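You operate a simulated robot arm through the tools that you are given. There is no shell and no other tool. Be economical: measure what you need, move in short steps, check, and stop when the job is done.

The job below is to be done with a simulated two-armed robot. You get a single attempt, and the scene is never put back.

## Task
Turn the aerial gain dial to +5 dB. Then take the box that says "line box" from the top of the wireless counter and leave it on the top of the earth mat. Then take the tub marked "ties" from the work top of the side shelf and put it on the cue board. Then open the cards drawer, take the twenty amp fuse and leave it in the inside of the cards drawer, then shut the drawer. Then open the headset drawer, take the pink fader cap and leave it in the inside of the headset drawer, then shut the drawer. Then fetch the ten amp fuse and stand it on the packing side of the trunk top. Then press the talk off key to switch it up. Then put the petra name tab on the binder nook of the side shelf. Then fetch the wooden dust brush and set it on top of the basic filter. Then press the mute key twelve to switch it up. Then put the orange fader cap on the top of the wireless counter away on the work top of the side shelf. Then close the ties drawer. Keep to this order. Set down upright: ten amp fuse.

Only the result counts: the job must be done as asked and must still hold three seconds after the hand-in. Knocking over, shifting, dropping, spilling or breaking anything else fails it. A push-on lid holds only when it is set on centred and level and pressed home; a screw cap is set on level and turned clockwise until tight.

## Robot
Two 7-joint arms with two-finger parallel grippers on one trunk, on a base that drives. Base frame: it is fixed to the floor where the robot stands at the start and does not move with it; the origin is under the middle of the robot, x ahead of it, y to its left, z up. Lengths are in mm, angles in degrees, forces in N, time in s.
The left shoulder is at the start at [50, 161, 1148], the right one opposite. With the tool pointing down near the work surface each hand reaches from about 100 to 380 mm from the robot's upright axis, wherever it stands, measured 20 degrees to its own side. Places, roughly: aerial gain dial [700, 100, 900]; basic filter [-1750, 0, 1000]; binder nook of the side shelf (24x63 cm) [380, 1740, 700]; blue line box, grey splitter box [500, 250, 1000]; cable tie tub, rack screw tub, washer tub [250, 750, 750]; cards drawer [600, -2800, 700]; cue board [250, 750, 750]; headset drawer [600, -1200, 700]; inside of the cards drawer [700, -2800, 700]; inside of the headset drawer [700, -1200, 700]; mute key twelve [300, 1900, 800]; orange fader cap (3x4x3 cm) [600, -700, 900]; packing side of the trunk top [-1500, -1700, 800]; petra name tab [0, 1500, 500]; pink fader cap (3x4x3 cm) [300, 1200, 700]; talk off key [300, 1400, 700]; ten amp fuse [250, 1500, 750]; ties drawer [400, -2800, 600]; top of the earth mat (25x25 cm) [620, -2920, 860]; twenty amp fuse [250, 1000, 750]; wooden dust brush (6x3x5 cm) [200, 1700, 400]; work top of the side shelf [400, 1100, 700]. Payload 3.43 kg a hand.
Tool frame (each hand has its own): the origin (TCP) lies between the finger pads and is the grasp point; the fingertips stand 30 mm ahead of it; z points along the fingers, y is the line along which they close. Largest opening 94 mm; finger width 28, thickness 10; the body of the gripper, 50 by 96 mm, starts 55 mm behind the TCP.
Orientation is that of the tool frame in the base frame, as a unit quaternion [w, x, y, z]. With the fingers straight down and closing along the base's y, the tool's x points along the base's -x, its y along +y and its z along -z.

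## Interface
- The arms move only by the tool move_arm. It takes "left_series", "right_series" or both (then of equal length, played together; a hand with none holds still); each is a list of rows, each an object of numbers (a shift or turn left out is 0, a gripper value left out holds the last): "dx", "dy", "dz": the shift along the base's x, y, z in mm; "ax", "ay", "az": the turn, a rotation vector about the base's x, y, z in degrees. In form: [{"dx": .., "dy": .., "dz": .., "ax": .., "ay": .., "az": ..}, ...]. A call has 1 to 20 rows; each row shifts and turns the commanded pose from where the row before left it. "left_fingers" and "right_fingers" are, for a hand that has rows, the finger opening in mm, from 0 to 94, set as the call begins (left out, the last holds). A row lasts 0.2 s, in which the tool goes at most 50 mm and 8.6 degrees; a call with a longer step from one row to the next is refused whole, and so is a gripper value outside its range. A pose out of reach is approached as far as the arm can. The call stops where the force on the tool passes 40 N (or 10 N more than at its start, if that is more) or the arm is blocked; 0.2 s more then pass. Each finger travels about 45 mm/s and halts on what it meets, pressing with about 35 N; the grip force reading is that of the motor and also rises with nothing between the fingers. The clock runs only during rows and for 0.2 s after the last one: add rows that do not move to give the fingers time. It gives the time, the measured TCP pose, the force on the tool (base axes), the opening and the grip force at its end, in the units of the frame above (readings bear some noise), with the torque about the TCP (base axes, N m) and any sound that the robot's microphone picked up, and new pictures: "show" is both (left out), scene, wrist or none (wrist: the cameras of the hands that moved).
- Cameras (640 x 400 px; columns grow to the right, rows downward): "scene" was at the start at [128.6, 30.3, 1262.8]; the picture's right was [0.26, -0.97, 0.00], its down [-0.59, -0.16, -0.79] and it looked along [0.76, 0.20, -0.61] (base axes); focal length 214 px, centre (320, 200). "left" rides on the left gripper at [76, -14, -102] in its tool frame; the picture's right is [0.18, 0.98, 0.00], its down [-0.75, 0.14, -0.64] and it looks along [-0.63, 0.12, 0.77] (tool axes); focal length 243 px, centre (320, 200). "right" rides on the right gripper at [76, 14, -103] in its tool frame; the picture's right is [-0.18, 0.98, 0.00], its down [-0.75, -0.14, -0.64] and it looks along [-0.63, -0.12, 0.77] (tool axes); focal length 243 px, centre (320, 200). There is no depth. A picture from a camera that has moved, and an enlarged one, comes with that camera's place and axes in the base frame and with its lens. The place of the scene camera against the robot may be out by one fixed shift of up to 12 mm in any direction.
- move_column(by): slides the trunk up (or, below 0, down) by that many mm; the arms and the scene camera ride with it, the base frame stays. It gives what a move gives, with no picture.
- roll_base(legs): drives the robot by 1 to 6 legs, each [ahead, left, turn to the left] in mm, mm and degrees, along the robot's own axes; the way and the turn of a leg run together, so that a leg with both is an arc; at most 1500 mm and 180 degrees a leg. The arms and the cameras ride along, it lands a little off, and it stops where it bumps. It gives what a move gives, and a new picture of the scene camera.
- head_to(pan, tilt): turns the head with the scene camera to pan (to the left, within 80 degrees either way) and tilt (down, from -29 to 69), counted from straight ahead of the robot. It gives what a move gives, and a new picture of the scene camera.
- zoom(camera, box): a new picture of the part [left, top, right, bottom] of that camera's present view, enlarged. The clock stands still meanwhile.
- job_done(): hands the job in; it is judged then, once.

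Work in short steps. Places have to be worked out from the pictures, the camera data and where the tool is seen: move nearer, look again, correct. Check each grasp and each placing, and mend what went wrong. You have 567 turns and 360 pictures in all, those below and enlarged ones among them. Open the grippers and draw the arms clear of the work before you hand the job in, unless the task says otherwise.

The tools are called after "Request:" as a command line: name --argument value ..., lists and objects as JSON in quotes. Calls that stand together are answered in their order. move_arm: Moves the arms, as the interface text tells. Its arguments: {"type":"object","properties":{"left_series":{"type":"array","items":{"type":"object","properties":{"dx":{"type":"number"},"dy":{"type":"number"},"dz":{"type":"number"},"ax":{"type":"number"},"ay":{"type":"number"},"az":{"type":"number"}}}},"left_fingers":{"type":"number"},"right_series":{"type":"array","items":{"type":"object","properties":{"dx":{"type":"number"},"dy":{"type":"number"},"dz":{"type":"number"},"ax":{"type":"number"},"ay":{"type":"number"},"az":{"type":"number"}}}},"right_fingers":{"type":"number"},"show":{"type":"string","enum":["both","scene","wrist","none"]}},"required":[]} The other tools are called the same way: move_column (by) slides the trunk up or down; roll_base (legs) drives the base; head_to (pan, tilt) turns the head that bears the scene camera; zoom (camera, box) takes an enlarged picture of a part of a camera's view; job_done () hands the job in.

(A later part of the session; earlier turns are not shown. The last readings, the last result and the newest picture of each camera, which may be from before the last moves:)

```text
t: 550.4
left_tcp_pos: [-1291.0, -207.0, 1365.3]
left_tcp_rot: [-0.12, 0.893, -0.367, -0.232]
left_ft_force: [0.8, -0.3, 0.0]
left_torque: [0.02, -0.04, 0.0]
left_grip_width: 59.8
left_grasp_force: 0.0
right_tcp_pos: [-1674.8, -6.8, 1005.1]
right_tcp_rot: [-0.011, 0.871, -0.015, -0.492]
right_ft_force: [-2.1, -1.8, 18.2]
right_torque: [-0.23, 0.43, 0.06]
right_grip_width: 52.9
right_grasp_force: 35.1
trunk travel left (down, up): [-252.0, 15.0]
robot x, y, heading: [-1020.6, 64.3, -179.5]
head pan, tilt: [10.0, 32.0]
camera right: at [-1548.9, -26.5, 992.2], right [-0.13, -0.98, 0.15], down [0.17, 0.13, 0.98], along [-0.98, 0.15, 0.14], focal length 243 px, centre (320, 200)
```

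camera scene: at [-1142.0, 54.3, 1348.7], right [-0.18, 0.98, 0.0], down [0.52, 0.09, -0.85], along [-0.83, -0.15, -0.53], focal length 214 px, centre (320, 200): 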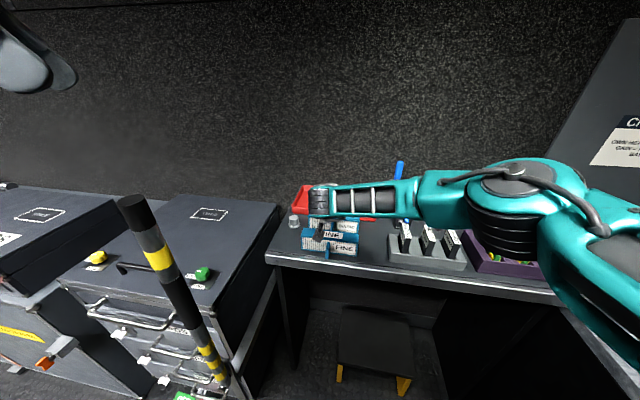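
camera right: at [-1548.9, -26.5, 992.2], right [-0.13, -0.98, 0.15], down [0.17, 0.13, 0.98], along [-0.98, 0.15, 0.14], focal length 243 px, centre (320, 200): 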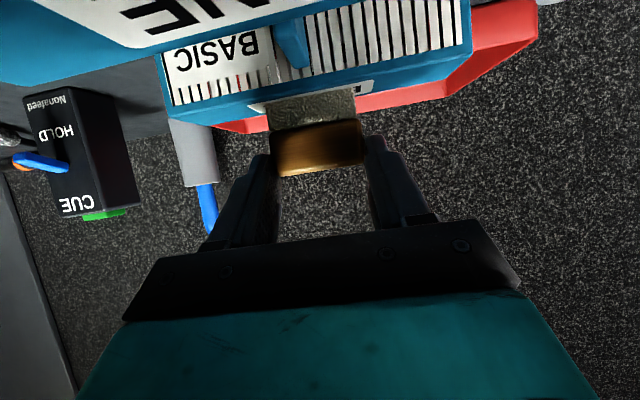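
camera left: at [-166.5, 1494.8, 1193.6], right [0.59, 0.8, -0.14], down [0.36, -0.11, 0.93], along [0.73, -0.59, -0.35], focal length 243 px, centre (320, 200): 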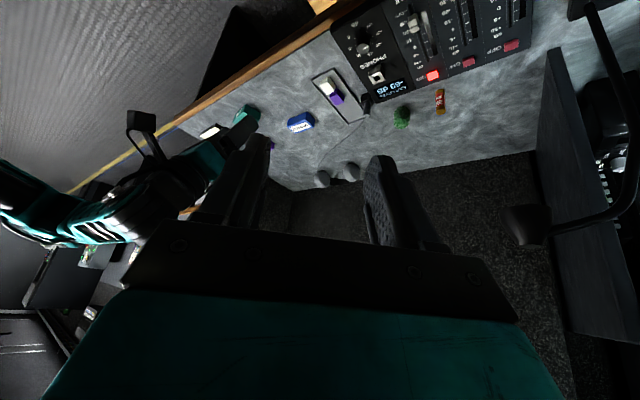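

Contact exactly as predicted. I ease off 4 mm, check the force, then open.

Request:
move_arm --right_series '[{"dz": 4}, {}]' --show "none"

Request:
move_arm --right_series '[{}, {}, {}]' --right_fingers 76 --show "wrist"

```text
t: 551.0
left_tcp_pos: [-1292.5, -208.1, 1364.6]
left_tcp_rot: [-0.12, 0.893, -0.367, -0.232]
left_ft_force: [0.0, 0.1, 0.4]
left_torque: [0.03, -0.02, -0.02]
left_grip_width: 59.8
left_grasp_force: 0.1
right_tcp_pos: [-1675.1, -6.6, 1005.6]
right_tcp_rot: [-0.011, 0.873, -0.016, -0.488]
right_ft_force: [-2.7, -2.4, 10.9]
right_torque: [-0.22, 0.41, 0.02]
right_grip_width: 52.8
right_grasp_force: 35.6
trunk travel left (down, up): [-252.0, 15.0]
robot x, y, heading: [-1020.4, 59.6, -179.6]
head pan, tilt: [10.0, 32.0]
```

```text
t: 551.8
left_tcp_pos: [-1292.5, -207.9, 1364.0]
left_tcp_rot: [-0.12, 0.894, -0.366, -0.23]
left_ft_force: [-0.9, 0.1, -0.3]
left_torque: [-0.02, 0.02, 0.03]
left_grip_width: 59.8
left_grasp_force: 0.1
right_tcp_pos: [-1675.2, -6.0, 1004.4]
right_tcp_rot: [-0.011, 0.872, -0.016, -0.489]
right_ft_force: [-0.2, 0.7, -0.1]
right_torque: [-0.01, 0.0, 0.01]
right_grip_width: 76.1
right_grasp_force: 0.0
trunk travel left (down, up): [-252.0, 15.0]
robot x, y, heading: [-1018.4, 62.4, -179.5]
head pan, tilt: [10.0, 32.0]
camera right: at [-1548.7, -25.9, 992.8], right [-0.13, -0.98, 0.15], down [0.16, 0.13, 0.98], along [-0.98, 0.15, 0.14], focal length 243 px, centre (320, 200)
```

right: 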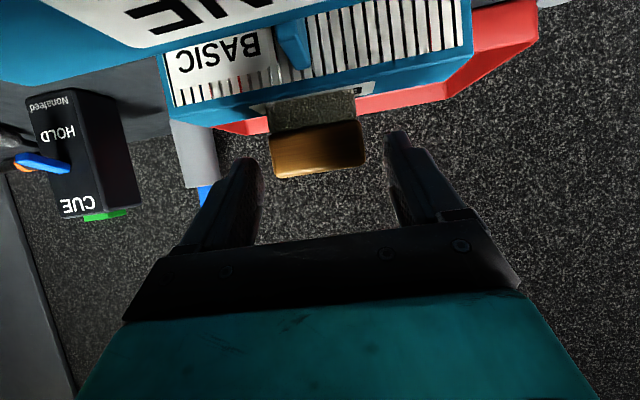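

The brush rests on the filter. I withdraw back and up.

Request:
move_arm --right_series '[{"dx": 12, "dz": 6}, {"dx": 20, "dz": 15}, {"dx": 25, "dz": 20}, {"dx": 30, "dz": 20}, {"dx": 30, "dz": 10}, {"dx": 30}]' --show "wrist"

```text
t: 553.2
left_tcp_pos: [-1292.8, -207.4, 1365.8]
left_tcp_rot: [-0.12, 0.893, -0.366, -0.231]
left_ft_force: [-0.1, 0.0, 1.0]
left_torque: [0.02, -0.01, 0.03]
left_grip_width: 60.1
left_grasp_force: 0.0
right_tcp_pos: [-1529.8, -6.1, 1075.8]
right_tcp_rot: [-0.011, 0.872, -0.015, -0.489]
right_ft_force: [-0.3, -0.3, 0.1]
right_torque: [-0.01, 0.01, 0.01]
right_grip_width: 76.0
right_grasp_force: 0.0
trunk travel left (down, up): [-252.0, 15.0]
robot x, y, heading: [-1015.8, 64.3, -179.8]
head pan, tilt: [10.0, 32.0]
camera right: at [-1403.7, -25.4, 1063.7], right [-0.13, -0.98, 0.15], down [0.16, 0.13, 0.98], along [-0.98, 0.15, 0.14], focal length 243 px, centre (320, 200)
```

right: 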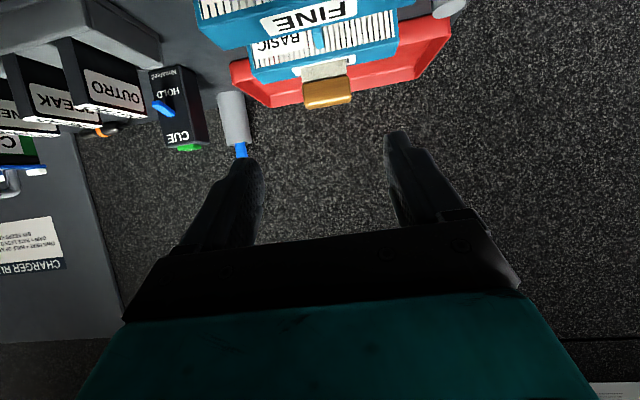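

The brush stands on BASIC. Now to the console for mute key twelve: I back away, turn round and drive to y≈1950.

Request:
roll_base --legs '[[-330, 0, 0], [0, 0, 179.6]]'

Request:
roll_base --legs '[[0, 1450, 0], [100, 440, 0]]'

Request:
head_to --pan 10 --tilt 35

```text
t: 562.8
left_tcp_pos: [-434.1, 345.4, 1363.8]
left_tcp_rot: [0.234, 0.345, 0.902, -0.114]
left_ft_force: [0.3, 0.2, -0.1]
left_torque: [0.01, 0.02, -0.02]
left_grip_width: 60.1
left_grasp_force: 0.1
right_tcp_pos: [-185.6, 155.0, 1075.6]
right_tcp_rot: [0.489, -0.005, 0.872, 0.002]
right_ft_force: [0.4, -0.1, -1.0]
right_torque: [0.01, -0.03, -0.01]
right_grip_width: 76.1
right_grasp_force: 0.0
trunk travel left (down, up): [-252.0, 15.0]
robot x, y, heading: [-691.9, 60.8, 2.6]
head pan, tilt: [10.0, 32.0]
camera scene: at [-561.5, 92.9, 1348.7], right [0.22, -0.97, 0.0], down [-0.52, -0.12, -0.85], along [0.83, 0.19, -0.53], focal length 214 px, centre (320, 200)
```

scene: 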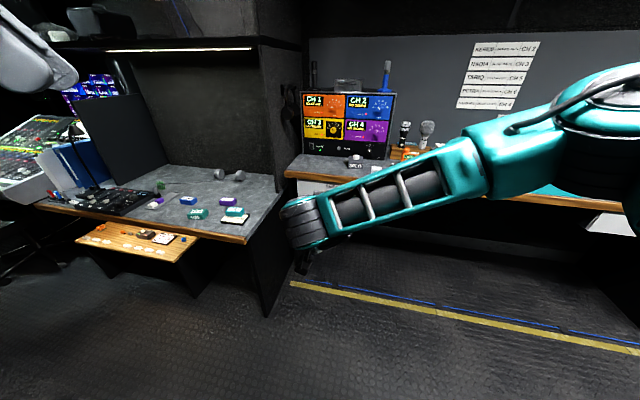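

```text
t: 572.2
left_tcp_pos: [-397.5, 2194.7, 1364.0]
left_tcp_rot: [0.232, 0.359, 0.896, -0.117]
left_ft_force: [1.0, 0.7, 0.2]
left_torque: [0.0, -0.01, 0.01]
left_grip_width: 60.1
left_grasp_force: 0.2
right_tcp_pos: [-155.5, 1999.0, 1075.2]
right_tcp_rot: [0.488, 0.007, 0.873, -0.006]
right_ft_force: [0.8, 0.2, -0.6]
right_torque: [-0.05, 0.01, -0.01]
right_grip_width: 76.1
right_grasp_force: 0.1
trunk travel left (down, up): [-252.0, 15.0]
robot x, y, heading: [-667.8, 1915.0, 1.4]
head pan, tilt: [10.0, 32.0]
camera scene: at [-533.2, 1946.9, 1348.7], right [0.2, -0.98, 0.0], down [-0.52, -0.1, -0.85], along [0.83, 0.17, -0.53], focal length 214 px, centre (320, 200)
```

scene: 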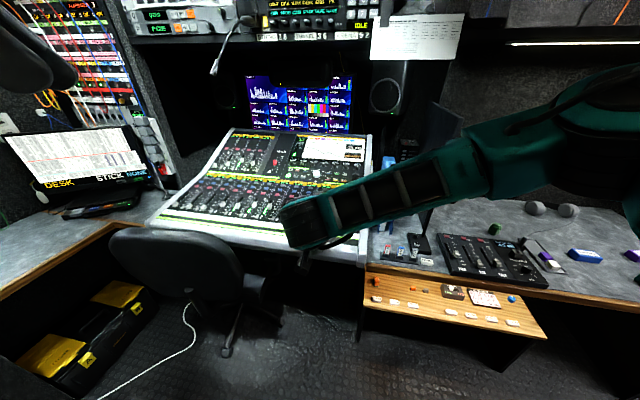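

```text
t: 572.9
left_tcp_pos: [-396.6, 2194.2, 1364.2]
left_tcp_rot: [0.232, 0.358, 0.897, -0.117]
left_ft_force: [-0.5, 0.0, -0.2]
left_torque: [0.0, 0.03, 0.0]
left_grip_width: 59.9
left_grasp_force: 0.1
right_tcp_pos: [-155.6, 1998.0, 1076.5]
right_tcp_rot: [0.488, 0.007, 0.873, -0.007]
right_ft_force: [0.4, 0.1, 0.6]
right_torque: [-0.01, -0.01, 0.05]
right_grip_width: 76.2
right_grasp_force: 0.0
trunk travel left (down, up): [-252.0, 15.0]
robot x, y, heading: [-665.7, 1918.9, 1.0]
head pan, tilt: [10.0, 35.0]
camera scene: at [-534.9, 1946.1, 1344.1], right [0.2, -0.98, 0.0], down [-0.56, -0.11, -0.82], along [0.8, 0.16, -0.57], focal length 214 px, centre (320, 200)
```

scene: 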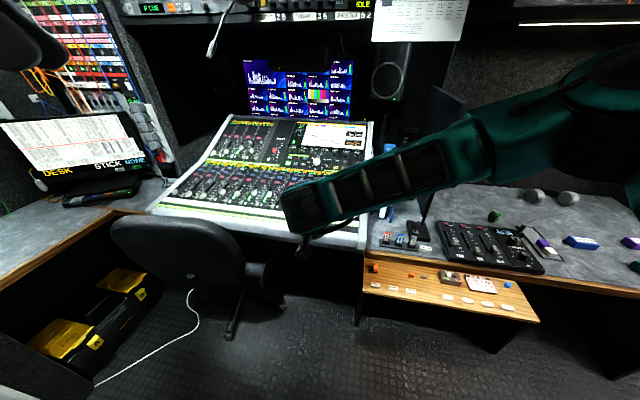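

The chair is well to the left. I advance with the hand high above the console.

Request:
roll_base --legs '[[0, 40, -1.0], [330, 0, 0]]'

Request:
move_arm --right_series '[{}, {}, {}]' --right_fingers 0 --show "wrist"

Request:
head_to --pan 10 --tilt 45

```text
t: 575.5
left_tcp_pos: [-71.7, 2232.7, 1363.6]
left_tcp_rot: [0.232, 0.365, 0.894, -0.119]
left_ft_force: [-0.3, 0.5, 0.1]
left_torque: [0.0, 0.0, 0.01]
left_grip_width: 60.0
left_grasp_force: 0.1
right_tcp_pos: [166.7, 2033.1, 1075.0]
right_tcp_rot: [0.488, 0.014, 0.873, -0.009]
right_ft_force: [0.3, -1.0, 0.5]
right_torque: [-0.02, 0.0, 0.01]
right_grip_width: 75.7
right_grasp_force: 0.1
trunk travel left (down, up): [-252.0, 15.0]
robot x, y, heading: [-344.5, 1963.9, 0.5]
head pan, tilt: [10.0, 35.0]
camera scene: at [-212.6, 1986.4, 1344.0], right [0.18, -0.98, 0.0], down [-0.56, -0.1, -0.82], along [0.81, 0.15, -0.57], focal length 214 px, centre (320, 200)
```

scene: 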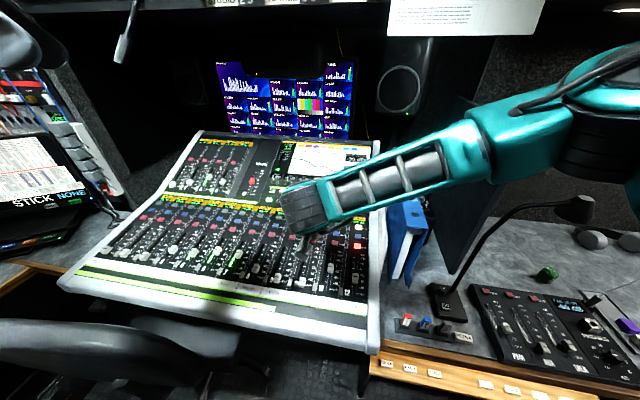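

```text
t: 576.3
left_tcp_pos: [-73.0, 2233.2, 1363.8]
left_tcp_rot: [0.231, 0.365, 0.894, -0.119]
left_ft_force: [-0.3, 0.7, -0.5]
left_torque: [0.04, 0.0, 0.0]
left_grip_width: 60.1
left_grasp_force: 0.0
right_tcp_pos: [166.0, 2032.3, 1075.2]
right_tcp_rot: [0.489, 0.014, 0.872, -0.01]
right_ft_force: [-0.7, -0.2, 0.0]
right_torque: [0.0, -0.01, 0.03]
right_grip_width: 5.2
right_grasp_force: 0.0
trunk travel left (down, up): [-252.0, 15.0]
robot x, y, heading: [-341.2, 1962.0, 0.5]
head pan, tilt: [10.0, 35.0]
camera right: at [39.2, 2050.2, 1063.5], right [0.13, 0.98, 0.15], down [-0.16, -0.13, 0.98], along [0.98, -0.15, 0.14], focal length 243 px, centre (320, 200)
```

right: 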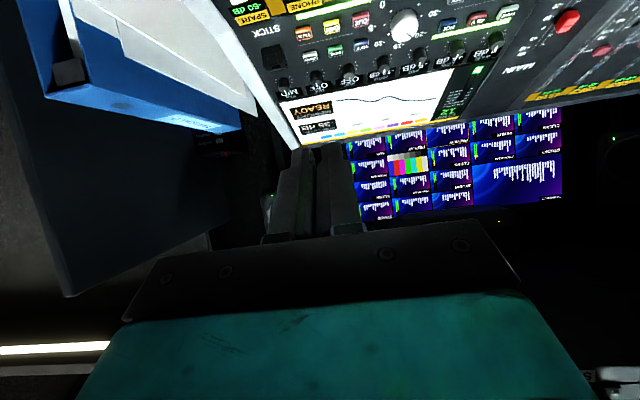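

```text
t: 577.0
left_tcp_pos: [-71.3, 2233.0, 1363.6]
left_tcp_rot: [0.232, 0.364, 0.894, -0.119]
left_ft_force: [-0.3, 0.4, -0.8]
left_torque: [0.01, 0.02, 0.01]
left_grip_width: 60.0
left_grasp_force: 0.1
right_tcp_pos: [166.3, 2031.9, 1075.3]
right_tcp_rot: [0.488, 0.014, 0.873, -0.011]
right_ft_force: [0.2, 0.0, -0.4]
right_torque: [0.01, -0.02, -0.04]
right_grip_width: 0.1
right_grasp_force: 33.2
trunk travel left (down, up): [-252.0, 15.0]
robot x, y, heading: [-345.5, 1960.0, 0.5]
head pan, tilt: [10.0, 45.0]
camera scene: at [-219.9, 1985.2, 1329.3], right [0.18, -0.98, 0.0], down [-0.69, -0.13, -0.71], along [0.7, 0.13, -0.71], focal length 214 px, centre (320, 200)
```

scene: 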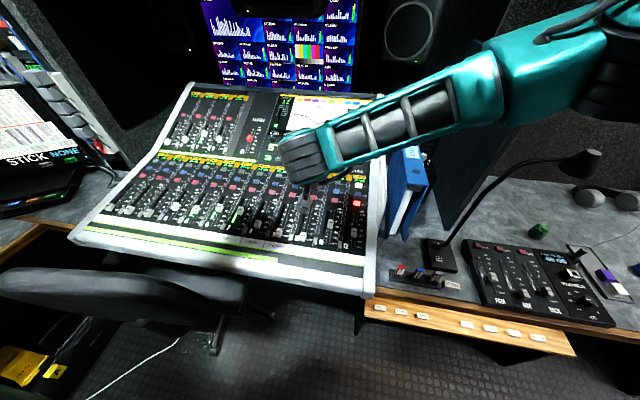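

Request:
zoom --camera "scene" --box '[290, 170, 390, 260]'

```text
4.44 times, centred on (340, 215) of scene
camera zoom: at [-219.9, 1985.2, 1329.3], right [0.18, -0.98, 0.0], down [-0.69, -0.13, -0.71], along [0.7, 0.13, -0.71], focal length 953 px, centre (231, 133)
```

zoom: 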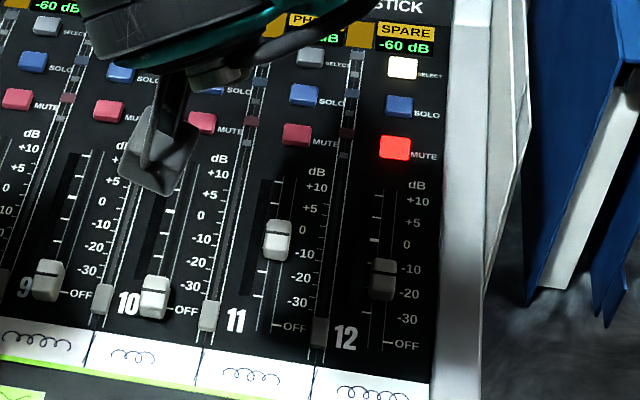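

Key 12's lit MUTE is at about [240, 1955, 870]. I reduce the hand's tilt to 35° (so its camera clears the faders) and move over the key.

Request:
move_arm --right_series '[{"ay": 8, "dy": -15}, {"ay": 8, "dy": -20}, {"ay": 7, "dy": -20}, {"dy": -20, "dz": -10}, {"dz": -20}, {"dz": -20}]' --show "both"

```text
t: 578.4
left_tcp_pos: [-71.3, 2232.5, 1364.5]
left_tcp_rot: [0.231, 0.365, 0.894, -0.119]
left_ft_force: [-1.0, 0.0, 0.3]
left_torque: [-0.01, 0.02, 0.0]
left_grip_width: 60.1
left_grasp_force: 0.1
right_tcp_pos: [166.6, 1958.0, 1024.3]
right_tcp_rot: [0.304, 0.011, 0.952, -0.012]
right_ft_force: [1.1, 0.1, -0.3]
right_torque: [-0.03, -0.01, 0.0]
right_grip_width: 0.0
right_grasp_force: 33.2
trunk travel left (down, up): [-252.0, 15.0]
robot x, y, heading: [-347.7, 1964.2, 0.5]
head pan, tilt: [10.0, 45.0]
camera scene: at [-219.7, 1985.0, 1329.3], right [0.18, -0.98, 0.0], down [-0.7, -0.13, -0.71], along [0.7, 0.13, -0.71], focal length 214 px, centre (320, 200)
camera right: at [45.0, 1976.1, 1062.8], right [0.18, 0.98, 0.09], down [0.24, -0.13, 0.96], along [0.95, -0.15, -0.26], focal length 243 px, centre (320, 200)
```

scene: 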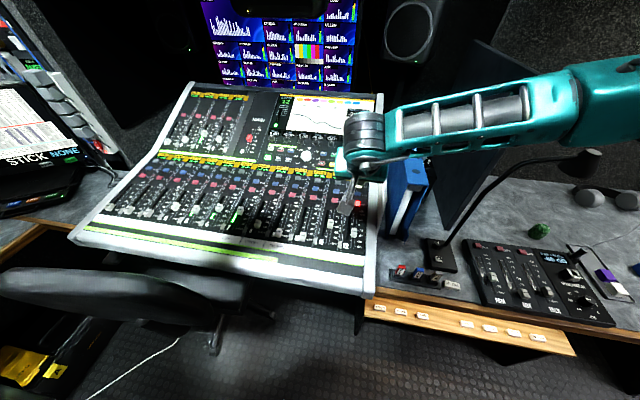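
right: 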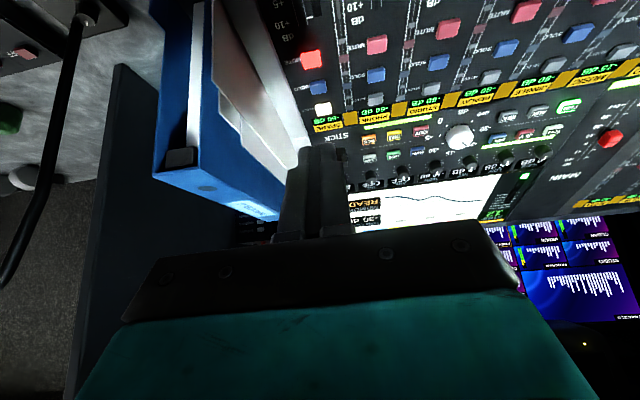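

Request:
move_arm --right_series '[{"dx": 15, "dz": -18}, {"dx": 15, "dz": -18, "dy": -3}, {"dx": 15, "dz": -18}, {}]' --show "wrist"

```text
t: 579.4
left_tcp_pos: [-71.9, 2233.4, 1365.2]
left_tcp_rot: [0.231, 0.364, 0.895, -0.118]
left_ft_force: [0.0, 0.5, 0.3]
left_torque: [0.03, 0.01, 0.03]
left_grip_width: 60.1
left_grasp_force: 0.0
right_tcp_pos: [209.8, 1955.4, 969.1]
right_tcp_rot: [0.305, 0.01, 0.952, -0.011]
right_ft_force: [-0.3, -0.3, -0.3]
right_torque: [-0.01, 0.01, 0.0]
right_grip_width: 0.0
right_grasp_force: 33.2
trunk travel left (down, up): [-252.0, 15.0]
robot x, y, heading: [-344.4, 1961.1, 0.5]
head pan, tilt: [10.0, 45.0]
camera right: at [88.8, 1972.8, 1008.0], right [0.18, 0.98, 0.09], down [0.24, -0.13, 0.96], along [0.96, -0.15, -0.26], focal length 243 px, centre (320, 200)
```

right: 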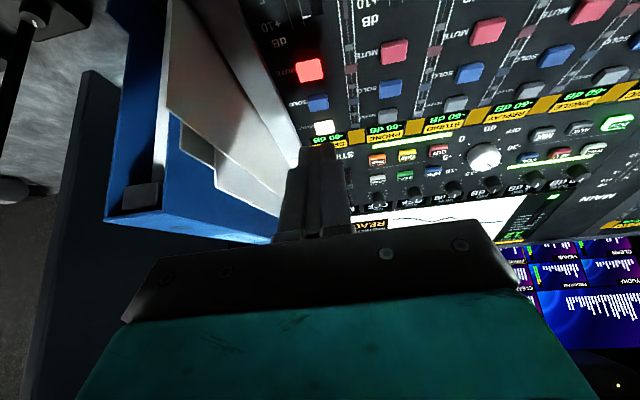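

Request:
move_arm --right_series '[{"dx": 12, "dy": -4, "dz": -15}, {"dx": 11, "dz": -15}, {"dz": -15}, {"dz": -12}, {}]' --show "wrist"

```text
t: 580.6
left_tcp_pos: [-71.8, 2233.0, 1362.7]
left_tcp_rot: [0.232, 0.365, 0.894, -0.118]
left_ft_force: [0.4, -0.2, 0.5]
left_torque: [0.0, -0.02, -0.02]
left_grip_width: 60.2
left_grasp_force: 0.1
right_tcp_pos: [234.4, 1949.7, 913.2]
right_tcp_rot: [0.305, 0.011, 0.952, -0.012]
right_ft_force: [0.2, -0.1, -0.2]
right_torque: [-0.03, 0.01, 0.01]
right_grip_width: 0.0
right_grasp_force: 33.6
trunk travel left (down, up): [-252.0, 15.0]
robot x, y, heading: [-343.0, 1961.1, 0.7]
head pan, tilt: [10.0, 45.0]
camera right: at [112.8, 1968.2, 952.7], right [0.18, 0.98, 0.09], down [0.24, -0.13, 0.96], along [0.96, -0.15, -0.26], focal length 243 px, centre (320, 200)
```

right: 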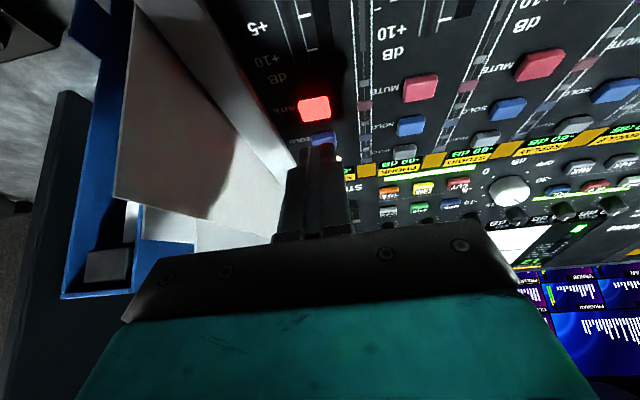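

The drop line from the fingertip lands on the MUTE key. I press down in small steps.

Request:
move_arm --right_series '[{"dz": -5}, {"dz": -4}, {"dz": -3}, {"dz": -3}]' --show "wrist"

```text
t: 581.6
left_tcp_pos: [-72.4, 2232.2, 1363.5]
left_tcp_rot: [0.231, 0.365, 0.894, -0.119]
left_ft_force: [-0.1, -0.3, 0.9]
left_torque: [-0.01, 0.02, -0.01]
left_grip_width: 60.3
left_grasp_force: 0.0
right_tcp_pos: [234.3, 1949.6, 898.4]
right_tcp_rot: [0.304, 0.012, 0.952, -0.012]
right_ft_force: [0.1, 0.1, 0.3]
right_torque: [-0.01, 0.0, 0.02]
right_grip_width: 0.0
right_grasp_force: 33.4
trunk travel left (down, up): [-252.0, 15.0]
robot x, y, heading: [-346.7, 1960.2, 0.3]
head pan, tilt: [10.0, 45.0]
camera right: at [112.7, 1967.7, 937.9], right [0.18, 0.98, 0.09], down [0.24, -0.13, 0.96], along [0.95, -0.15, -0.26], focal length 243 px, centre (320, 200)
```

right: 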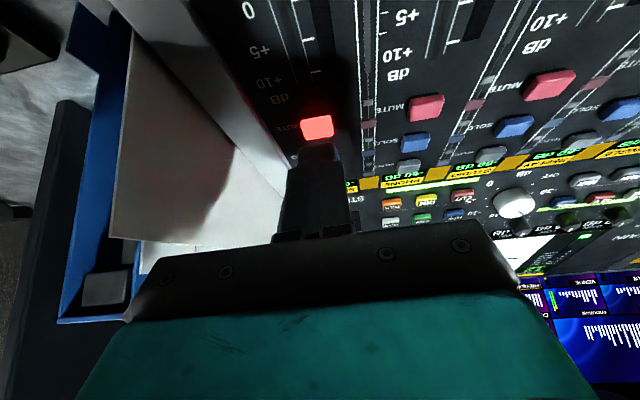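

Request:
move_arm --right_series '[{"dz": -3}, {"dz": -3}, {"dz": -3}]' --show "wrist"

```text
t: 582.4
left_tcp_pos: [-71.4, 2233.1, 1366.4]
left_tcp_rot: [0.231, 0.365, 0.894, -0.119]
left_ft_force: [0.3, -0.7, -0.3]
left_torque: [-0.02, 0.01, -0.01]
left_grip_width: 59.8
left_grasp_force: 0.0
right_tcp_pos: [234.3, 1949.6, 890.8]
right_tcp_rot: [0.304, 0.011, 0.952, -0.012]
right_ft_force: [-0.5, -0.7, 0.3]
right_torque: [-0.03, 0.02, -0.01]
right_grip_width: 0.0
right_grasp_force: 32.1
trunk travel left (down, up): [-252.0, 15.0]
robot x, y, heading: [-349.2, 1962.7, 0.5]
head pan, tilt: [10.0, 45.0]
camera right: at [113.3, 1968.0, 929.0], right [0.18, 0.98, 0.09], down [0.24, -0.13, 0.96], along [0.95, -0.15, -0.26], focal length 243 px, centre (320, 200)
```

right: 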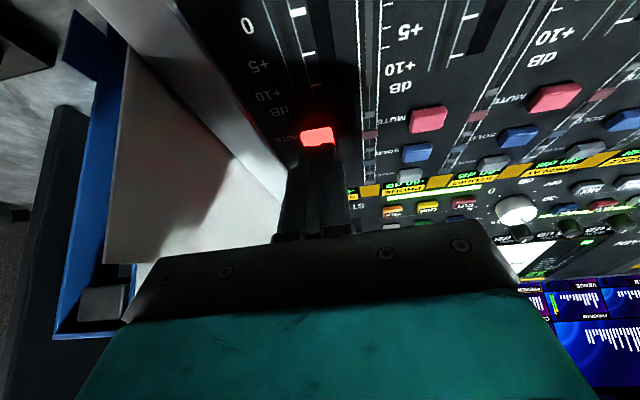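

Request:
move_arm --right_series '[{"dz": -3}, {"dz": -3}, {"dz": -3}]' --show "wrist"

```text
t: 583.2
left_tcp_pos: [-71.5, 2233.1, 1363.4]
left_tcp_rot: [0.231, 0.366, 0.894, -0.119]
left_ft_force: [0.2, 0.1, 0.7]
left_torque: [0.03, 0.0, 0.02]
left_grip_width: 60.1
left_grasp_force: 0.1
right_tcp_pos: [234.4, 1951.0, 879.7]
right_tcp_rot: [0.305, 0.011, 0.952, -0.012]
right_ft_force: [1.0, -0.3, -0.9]
right_torque: [0.01, 0.0, -0.01]
right_grip_width: 0.1
right_grasp_force: 33.1
trunk travel left (down, up): [-252.0, 15.0]
robot x, y, heading: [-342.6, 1959.9, 0.7]
head pan, tilt: [10.0, 45.0]
camera right: at [112.7, 1968.4, 919.4], right [0.18, 0.98, 0.09], down [0.24, -0.13, 0.96], along [0.96, -0.15, -0.26], focal length 243 px, centre (320, 200)
```

right: 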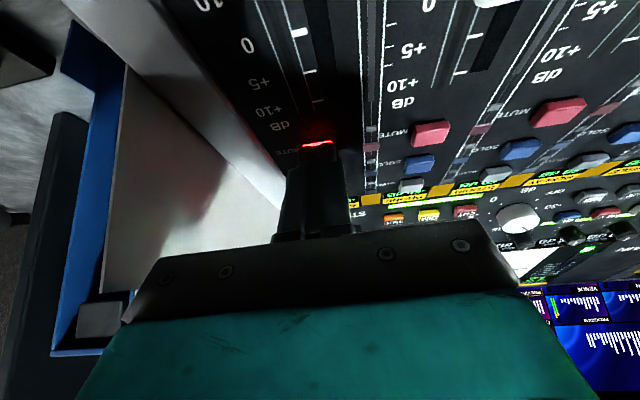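

Request:
move_arm --right_series '[{"dz": -3}, {"dz": -3}, {"dz": -3}]' --show "wrist"

```text
t: 584.0
left_tcp_pos: [-72.6, 2232.8, 1364.8]
left_tcp_rot: [0.231, 0.365, 0.894, -0.119]
left_ft_force: [-0.4, -0.1, -0.9]
left_torque: [0.02, 0.02, -0.02]
left_grip_width: 60.2
left_grasp_force: 0.0
right_tcp_pos: [234.2, 1951.2, 872.9]
right_tcp_rot: [0.304, 0.012, 0.952, -0.013]
right_ft_force: [-0.9, -1.1, 3.3]
right_torque: [0.02, -0.03, -0.04]
right_grip_width: 0.0
right_grasp_force: 32.9
trunk travel left (down, up): [-252.0, 15.0]
robot x, y, heading: [-344.4, 1965.3, 0.5]
head pan, tilt: [10.0, 45.0]
heard: click
camera right: at [112.6, 1968.7, 911.1], right [0.18, 0.98, 0.09], down [0.24, -0.13, 0.96], along [0.96, -0.15, -0.26], focal length 243 px, centre (320, 200)
```

right: 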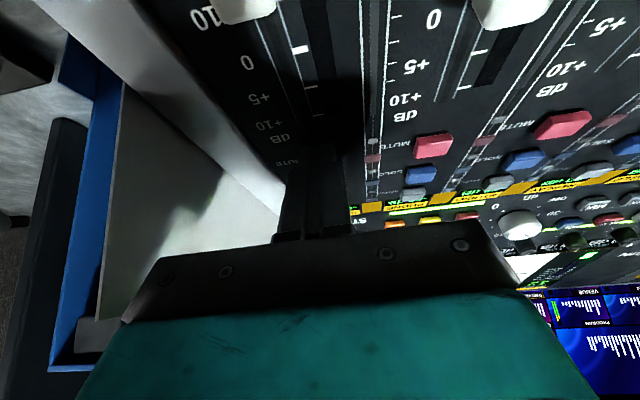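

A click, and the light is off. I lift straight up and verify.

Request:
move_arm --right_series '[{"dz": 10}, {"dz": 20}, {"dz": 25}, {"dz": 30}]' --show "wrist"

```text
t: 585.0
left_tcp_pos: [-73.2, 2233.6, 1364.5]
left_tcp_rot: [0.231, 0.364, 0.894, -0.119]
left_ft_force: [-0.2, 0.9, 0.0]
left_torque: [0.0, -0.01, 0.01]
left_grip_width: 59.9
left_grasp_force: 0.1
right_tcp_pos: [233.4, 1950.2, 956.8]
right_tcp_rot: [0.303, 0.011, 0.953, -0.012]
right_ft_force: [-1.0, -1.0, 0.6]
right_torque: [0.01, 0.02, -0.02]
right_grip_width: 0.2
right_grasp_force: 33.5
trunk travel left (down, up): [-252.0, 15.0]
robot x, y, heading: [-345.4, 1960.5, 0.4]
head pan, tilt: [10.0, 45.0]
camera right: at [112.3, 1967.8, 994.8], right [0.18, 0.98, 0.09], down [0.24, -0.13, 0.96], along [0.95, -0.15, -0.26], focal length 243 px, centre (320, 200)
```

right: 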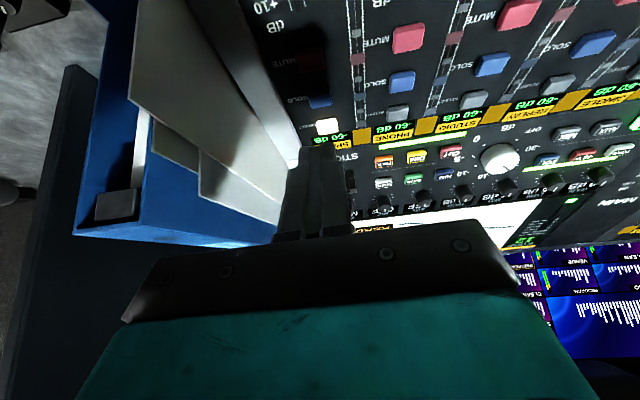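

Mute 12 is off/up. Next the orange fader cap on the wireless counter (≈[605, −690]). I back away and drive there.

Request:
roll_base --legs '[[-280, 0, 0], [0, -1480, 0], [0, -1130, 0]]'

Request:
head_to --pan 0 --tilt 35

```text
t: 599.4
left_tcp_pos: [-325.9, -416.2, 1363.6]
left_tcp_rot: [0.231, 0.369, 0.892, -0.12]
left_ft_force: [-0.3, -0.2, -0.2]
left_torque: [0.02, -0.02, 0.0]
left_grip_width: 59.9
left_grasp_force: 0.1
right_tcp_pos: [-23.1, -700.0, 956.9]
right_tcp_rot: [0.304, 0.015, 0.952, -0.012]
right_ft_force: [0.5, -0.5, 0.3]
right_torque: [-0.01, 0.01, -0.04]
right_grip_width: 0.0
right_grasp_force: 32.9
trunk travel left (down, up): [-252.0, 15.0]
robot x, y, heading: [-601.7, -685.2, 0.2]
head pan, tilt: [10.0, 45.0]
camera scene: at [-476.8, -662.2, 1329.3], right [0.17, -0.98, 0.0], down [-0.7, -0.12, -0.71], along [0.7, 0.12, -0.71], focal length 214 px, centre (320, 200)
```

scene: 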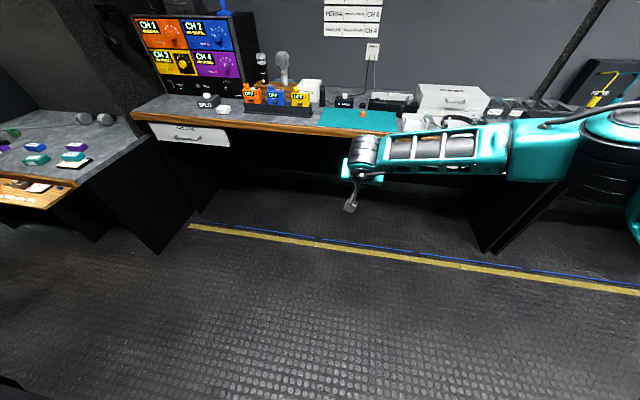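

```text
t: 600.1
left_tcp_pos: [-327.9, -415.0, 1363.5]
left_tcp_rot: [0.23, 0.369, 0.893, -0.12]
left_ft_force: [-0.1, -0.7, 0.2]
left_torque: [0.0, -0.01, 0.04]
left_grip_width: 60.1
left_grasp_force: 0.1
right_tcp_pos: [-23.6, -700.0, 956.1]
right_tcp_rot: [0.304, 0.014, 0.952, -0.012]
right_ft_force: [-0.1, -0.9, -0.3]
right_torque: [0.03, 0.0, -0.02]
right_grip_width: 0.0
right_grasp_force: 32.9
trunk travel left (down, up): [-252.0, 15.0]
robot x, y, heading: [-600.2, -682.0, 0.1]
head pan, tilt: [0.0, 35.0]
camera scene: at [-468.8, -676.0, 1344.0], right [0.0, -1.0, 0.0], down [-0.57, 0.0, -0.82], along [0.82, 0.0, -0.57], focal length 214 px, centre (320, 200)
```

scene: 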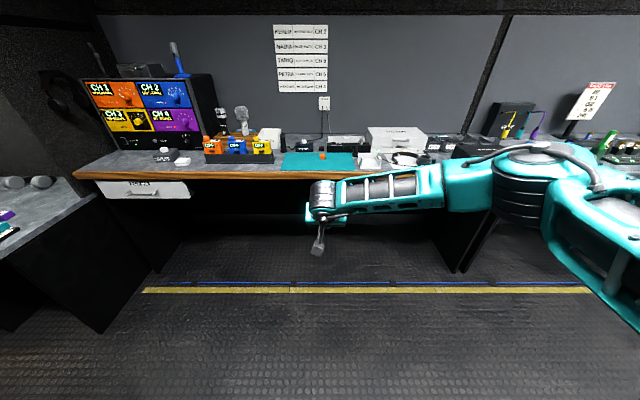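

Request:
roll_base --legs '[[480, 0, 0]]'

Request:
move_arm --right_series '[{"dx": 15, "dy": 5}, {"dx": 15}, {}]' --right_fingers 60 --show "wrist"

```text
t: 603.0
left_tcp_pos: [154.4, -413.3, 1364.1]
left_tcp_rot: [0.231, 0.368, 0.893, -0.12]
left_ft_force: [0.2, -0.1, 0.7]
left_torque: [0.0, 0.01, 0.02]
left_grip_width: 59.7
left_grasp_force: 0.1
right_tcp_pos: [459.0, -698.5, 956.7]
right_tcp_rot: [0.304, 0.014, 0.953, -0.013]
right_ft_force: [-0.5, 0.0, -0.8]
right_torque: [-0.04, -0.02, 0.01]
right_grip_width: 0.0
right_grasp_force: 32.9
trunk travel left (down, up): [-252.0, 15.0]
robot x, y, heading: [-117.3, -683.1, 0.1]
head pan, tilt: [0.0, 35.0]
camera scene: at [13.2, -675.3, 1344.0], right [0.0, -1.0, 0.0], down [-0.57, 0.0, -0.82], along [0.82, 0.0, -0.57], focal length 214 px, centre (320, 200)
```

scene: 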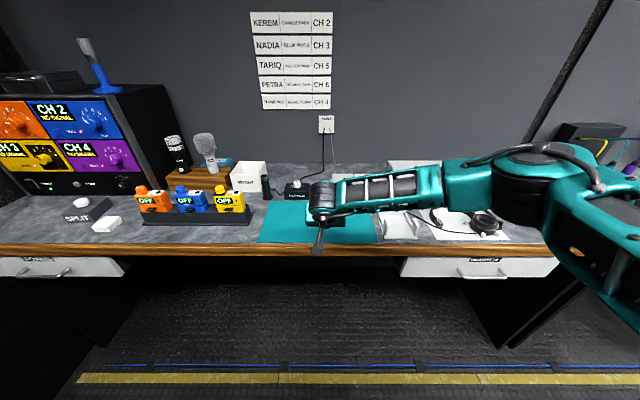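

```text
t: 603.8
left_tcp_pos: [153.2, -413.0, 1364.7]
left_tcp_rot: [0.231, 0.367, 0.893, -0.119]
left_ft_force: [0.6, -0.2, 0.6]
left_torque: [-0.01, -0.01, -0.03]
left_grip_width: 60.0
left_grasp_force: 0.0
right_tcp_pos: [488.0, -693.1, 956.8]
right_tcp_rot: [0.305, 0.013, 0.952, -0.012]
right_ft_force: [0.9, 0.3, 0.3]
right_torque: [0.02, -0.01, 0.0]
right_grip_width: 60.0
right_grasp_force: 0.1
trunk travel left (down, up): [-252.0, 15.0]
robot x, y, heading: [-118.0, -683.0, 0.2]
head pan, tilt: [0.0, 35.0]
camera right: at [366.2, -675.0, 995.0], right [0.18, 0.98, 0.09], down [0.24, -0.13, 0.96], along [0.95, -0.15, -0.26], focal length 243 px, centre (320, 200)
```

right: 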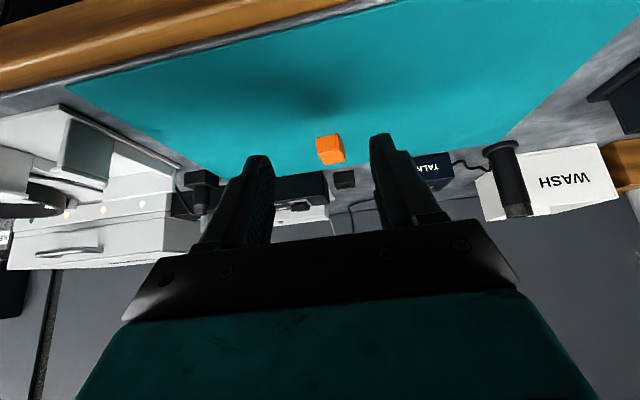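

Request:
move_arm --right_series '[{"dx": 15, "dz": -12, "dy": -3}, {"dx": 15, "dz": -12}, {"dx": 15, "dz": -12}, {}]' --show "wrist"

```text
t: 604.8
left_tcp_pos: [153.6, -415.2, 1363.7]
left_tcp_rot: [0.231, 0.368, 0.893, -0.12]
left_ft_force: [-0.5, -0.3, 0.3]
left_torque: [0.01, -0.04, 0.01]
left_grip_width: 59.9
left_grasp_force: 0.0
right_tcp_pos: [533.0, -697.0, 920.3]
right_tcp_rot: [0.305, 0.013, 0.952, -0.013]
right_ft_force: [-0.5, -0.9, -0.3]
right_torque: [-0.02, 0.01, 0.0]
right_grip_width: 60.1
right_grasp_force: 0.1
trunk travel left (down, up): [-252.0, 15.0]
robot x, y, heading: [-119.2, -682.9, 0.3]
head pan, tilt: [0.0, 35.0]
camera right: at [412.6, -679.0, 958.6], right [0.18, 0.98, 0.09], down [0.24, -0.13, 0.96], along [0.95, -0.15, -0.26], focal length 243 px, centre (320, 200)
```

right: 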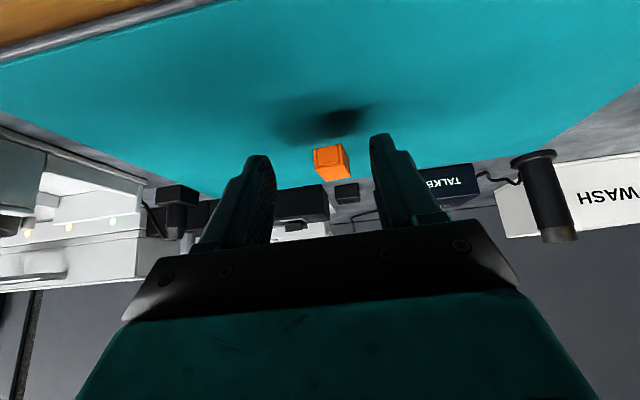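

The cap is at about [618, −696], top z≈880. I roll 65 mm ahead and look again from above it.

Request:
roll_base --legs '[[65, 0, 0]]'

Request:
move_arm --right_series '[{"dz": -5}, {}]' --show "wrist"

```text
t: 605.8
left_tcp_pos: [220.0, -414.9, 1363.4]
left_tcp_rot: [0.23, 0.368, 0.893, -0.119]
left_ft_force: [0.3, -0.5, 0.8]
left_torque: [0.04, 0.04, -0.02]
left_grip_width: 60.0
left_grasp_force: 0.1
right_tcp_pos: [599.5, -697.5, 920.0]
right_tcp_rot: [0.304, 0.013, 0.952, -0.012]
right_ft_force: [-0.3, 0.2, -1.0]
right_torque: [-0.02, -0.02, -0.03]
right_grip_width: 60.3
right_grasp_force: 0.0
trunk travel left (down, up): [-252.0, 15.0]
robot x, y, heading: [-56.5, -681.9, 0.0]
head pan, tilt: [0.0, 35.0]
camera scene: at [78.1, -675.3, 1343.9], right [0.0, -1.0, 0.0], down [-0.57, 0.0, -0.82], along [0.82, 0.0, -0.57], focal length 214 px, centre (320, 200)
```

scene: 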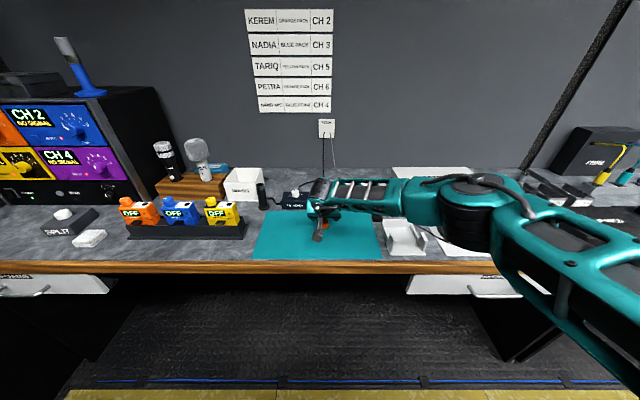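

```text
t: 606.4
left_tcp_pos: [217.5, -414.2, 1364.5]
left_tcp_rot: [0.23, 0.368, 0.893, -0.121]
left_ft_force: [0.8, 0.0, 0.8]
left_torque: [-0.02, 0.02, 0.0]
left_grip_width: 59.9
left_grasp_force: 0.0
right_tcp_pos: [599.1, -697.0, 915.4]
right_tcp_rot: [0.305, 0.014, 0.952, -0.013]
right_ft_force: [0.2, -0.1, -0.1]
right_torque: [-0.03, -0.01, -0.01]
right_grip_width: 60.1
right_grasp_force: 0.0
trunk travel left (down, up): [-252.0, 15.0]
robot x, y, heading: [-51.7, -684.4, 0.2]
head pan, tilt: [0.0, 35.0]
camera right: at [476.8, -678.9, 954.0], right [0.18, 0.98, 0.09], down [0.24, -0.13, 0.96], along [0.95, -0.16, -0.26], focal length 243 px, centre (320, 200)
```

right: 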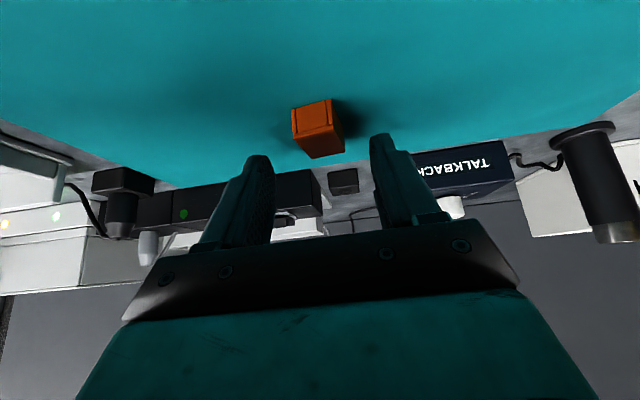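

Request:
move_arm --right_series '[{"dx": -2, "dy": -3, "dz": -6}, {"dz": -6}, {"dz": -5}, {}]' --show "wrist"

```text
t: 607.4
left_tcp_pos: [218.7, -415.1, 1364.2]
left_tcp_rot: [0.231, 0.367, 0.893, -0.119]
left_ft_force: [-0.7, 0.7, 0.1]
left_torque: [0.0, 0.0, -0.01]
left_grip_width: 60.2
left_grasp_force: 0.0
right_tcp_pos: [596.0, -699.7, 897.9]
right_tcp_rot: [0.305, 0.014, 0.952, -0.012]
right_ft_force: [0.1, 0.3, 0.3]
right_torque: [0.04, -0.02, 0.02]
right_grip_width: 60.2
right_grasp_force: 0.0
trunk travel left (down, up): [-252.0, 15.0]
robot x, y, heading: [-53.6, -683.7, 0.2]
head pan, tilt: [0.0, 35.0]
camera right: at [474.6, -682.5, 936.9], right [0.18, 0.98, 0.09], down [0.24, -0.13, 0.96], along [0.95, -0.15, -0.26], focal length 243 px, centre (320, 200)
```

right: 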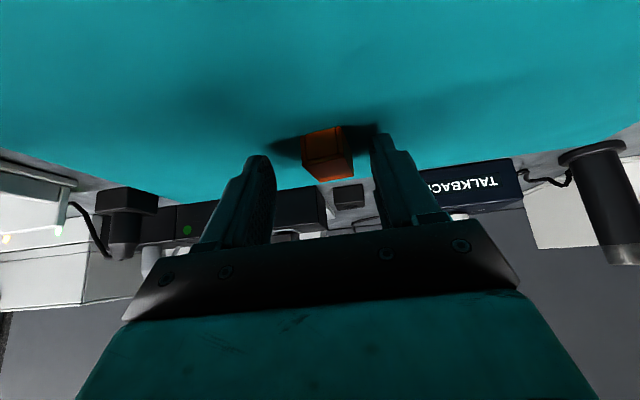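

Request:
move_arm --right_series '[{"dz": -1}, {}, {}, {}, {}]' --right_fingers 12 --show "wrist"

```text
t: 608.6
left_tcp_pos: [219.2, -414.2, 1364.2]
left_tcp_rot: [0.231, 0.368, 0.893, -0.119]
left_ft_force: [0.1, 0.5, 1.6]
left_torque: [-0.01, -0.03, 0.02]
left_grip_width: 59.9
left_grasp_force: 0.1
right_tcp_pos: [596.0, -701.8, 896.7]
right_tcp_rot: [0.304, 0.014, 0.952, -0.013]
right_ft_force: [-0.3, 1.3, 1.0]
right_torque: [0.03, -0.03, 0.02]
right_grip_width: 23.4
right_grasp_force: 34.5
trunk travel left (down, up): [-252.0, 15.0]
robot x, y, heading: [-53.6, -684.2, 0.0]
head pan, tilt: [0.0, 35.0]
camera right: at [474.7, -682.4, 935.8], right [0.18, 0.98, 0.09], down [0.24, -0.13, 0.96], along [0.95, -0.15, -0.26], focal length 243 px, centre (320, 200)
```

right: 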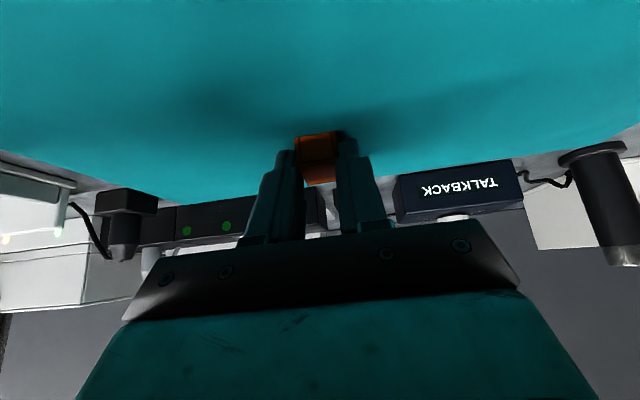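

The orange cap is held (23 mm). I lift, back away and drive to the side shelf's work top.

Request:
move_arm --right_series '[{"dz": 15}, {"dz": 25}, {"dz": 30}, {"dz": 30}]' --show "wrist"

Request:
roll_base --legs '[[-370, 0, 0], [0, 1450, 0], [0, 300, 0]]'

Request:
head_to --pan 0 --tilt 45

```text
t: 609.6
left_tcp_pos: [218.2, -414.7, 1362.5]
left_tcp_rot: [0.231, 0.369, 0.893, -0.12]
left_ft_force: [-0.3, 1.0, -0.2]
left_torque: [0.01, 0.02, -0.01]
left_grip_width: 60.1
left_grasp_force: 0.2
right_tcp_pos: [596.6, -700.7, 998.9]
right_tcp_rot: [0.305, 0.014, 0.952, -0.013]
right_ft_force: [0.9, 0.1, -0.8]
right_torque: [0.0, -0.03, 0.01]
right_grip_width: 23.8
right_grasp_force: 34.9
trunk travel left (down, up): [-252.0, 15.0]
robot x, y, heading: [-55.1, -686.8, 0.2]
head pan, tilt: [0.0, 35.0]
camera right: at [475.1, -681.9, 1037.3], right [0.18, 0.98, 0.09], down [0.24, -0.13, 0.96], along [0.95, -0.16, -0.26], focal length 243 px, centre (320, 200)
```

right: 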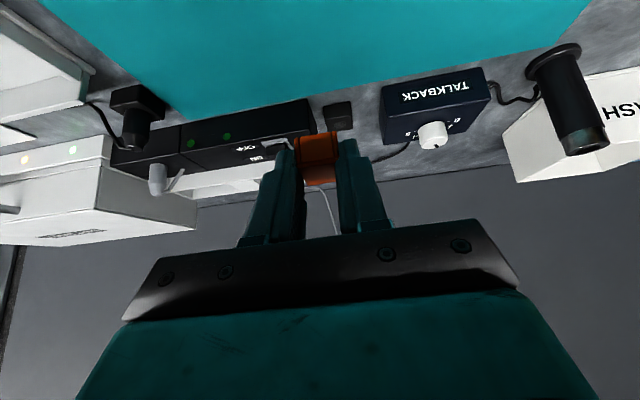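

```text
t: 620.3
left_tcp_pos: [-142.5, 1322.8, 1364.1]
left_tcp_rot: [0.231, 0.373, 0.89, -0.122]
left_ft_force: [0.3, 0.3, -0.6]
left_torque: [-0.01, 0.0, -0.03]
left_grip_width: 60.3
left_grasp_force: 0.0
right_tcp_pos: [233.0, 1032.5, 998.0]
right_tcp_rot: [0.304, 0.019, 0.952, -0.015]
right_ft_force: [-0.1, 0.3, 0.0]
right_torque: [-0.01, 0.04, 0.01]
right_grip_width: 23.3
right_grasp_force: 35.1
trunk travel left (down, up): [-252.0, 15.0]
robot x, y, heading: [-418.8, 1054.0, -0.5]
head pan, tilt: [0.0, 35.0]
camera scene: at [-286.2, 1063.1, 1344.1], right [-0.01, -1.0, 0.0], down [-0.57, 0.0, -0.82], along [0.82, -0.01, -0.57], focal length 214 px, centre (320, 200)
```

scene: 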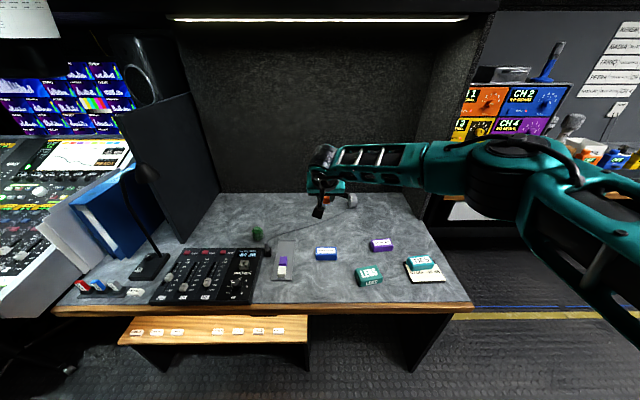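

```text
t: 621.0
left_tcp_pos: [-142.1, 1320.9, 1364.1]
left_tcp_rot: [0.229, 0.373, 0.891, -0.121]
left_ft_force: [-0.6, -0.8, 0.0]
left_torque: [0.0, -0.01, 0.02]
left_grip_width: 60.0
left_grasp_force: 0.1
right_tcp_pos: [233.3, 1032.5, 997.6]
right_tcp_rot: [0.304, 0.02, 0.952, -0.015]
right_ft_force: [1.0, -0.3, 0.8]
right_torque: [0.02, 0.02, 0.0]
right_grip_width: 23.7
right_grasp_force: 34.8
trunk travel left (down, up): [-252.0, 15.0]
robot x, y, heading: [-421.7, 1053.8, -0.7]
head pan, tilt: [0.0, 45.0]
camera scene: at [-293.0, 1062.5, 1329.3], right [-0.01, -1.0, 0.0], down [-0.71, 0.01, -0.71], along [0.71, -0.01, -0.71], focal length 214 px, centre (320, 200)
```

scene: 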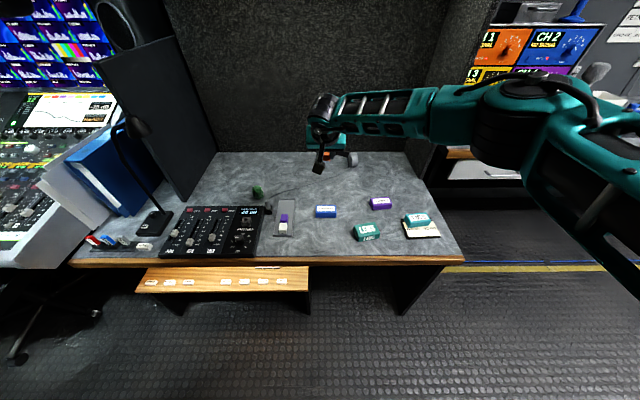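

Free spot on the work top at about [140, 1040] (in front of the washers). I position above it and lower.

Request:
move_arm --right_series '[{"dx": -25, "dy": 2}, {"dx": -25, "dy": 2}, {"dx": -25, "dy": 2}, {"dx": -25, "dy": 2}, {"dx": -8}]' --show "none"

Request:
move_column --by -200

Request:
zoom --camera "right" --box '[0, 0, 640, 400]'

```text
t: 622.2
left_tcp_pos: [-141.5, 1322.6, 1364.3]
left_tcp_rot: [0.231, 0.372, 0.891, -0.12]
left_ft_force: [-0.2, 0.7, 0.7]
left_torque: [0.04, 0.0, 0.01]
left_grip_width: 59.8
left_grasp_force: 0.1
right_tcp_pos: [126.0, 1040.3, 998.0]
right_tcp_rot: [0.305, 0.019, 0.952, -0.014]
right_ft_force: [-0.9, 0.7, 0.8]
right_torque: [0.03, -0.01, 0.01]
right_grip_width: 23.5
right_grasp_force: 34.9
trunk travel left (down, up): [-252.0, 15.0]
robot x, y, heading: [-419.5, 1058.1, -0.5]
head pan, tilt: [0.0, 45.0]
```

```text
t: 624.4
left_tcp_pos: [-142.3, 1321.1, 1163.8]
left_tcp_rot: [0.23, 0.373, 0.891, -0.121]
left_ft_force: [0.6, -1.3, -0.7]
left_torque: [-0.03, 0.02, 0.01]
left_grip_width: 60.1
left_grasp_force: 0.0
right_tcp_pos: [125.7, 1039.8, 798.4]
right_tcp_rot: [0.305, 0.019, 0.952, -0.014]
right_ft_force: [0.3, -0.1, -0.8]
right_torque: [0.02, 0.01, 0.01]
right_grip_width: 23.5
right_grasp_force: 35.0
trunk travel left (down, up): [-52.0, 215.0]
robot x, y, heading: [-417.0, 1055.8, -0.7]
head pan, tilt: [0.0, 45.0]
```

```text
1.00 times, centred on (320, 200) of right
camera zoom: at [3.8, 1060.2, 837.1], right [0.19, 0.98, 0.09], down [0.24, -0.14, 0.96], along [0.95, -0.17, -0.26], focal length 243 px, centre (320, 200)
```

zoom: 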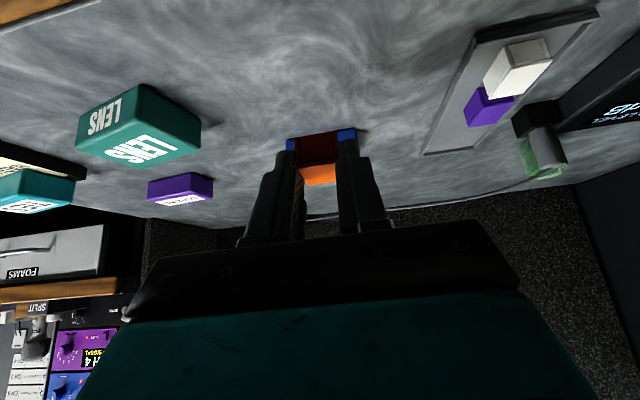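

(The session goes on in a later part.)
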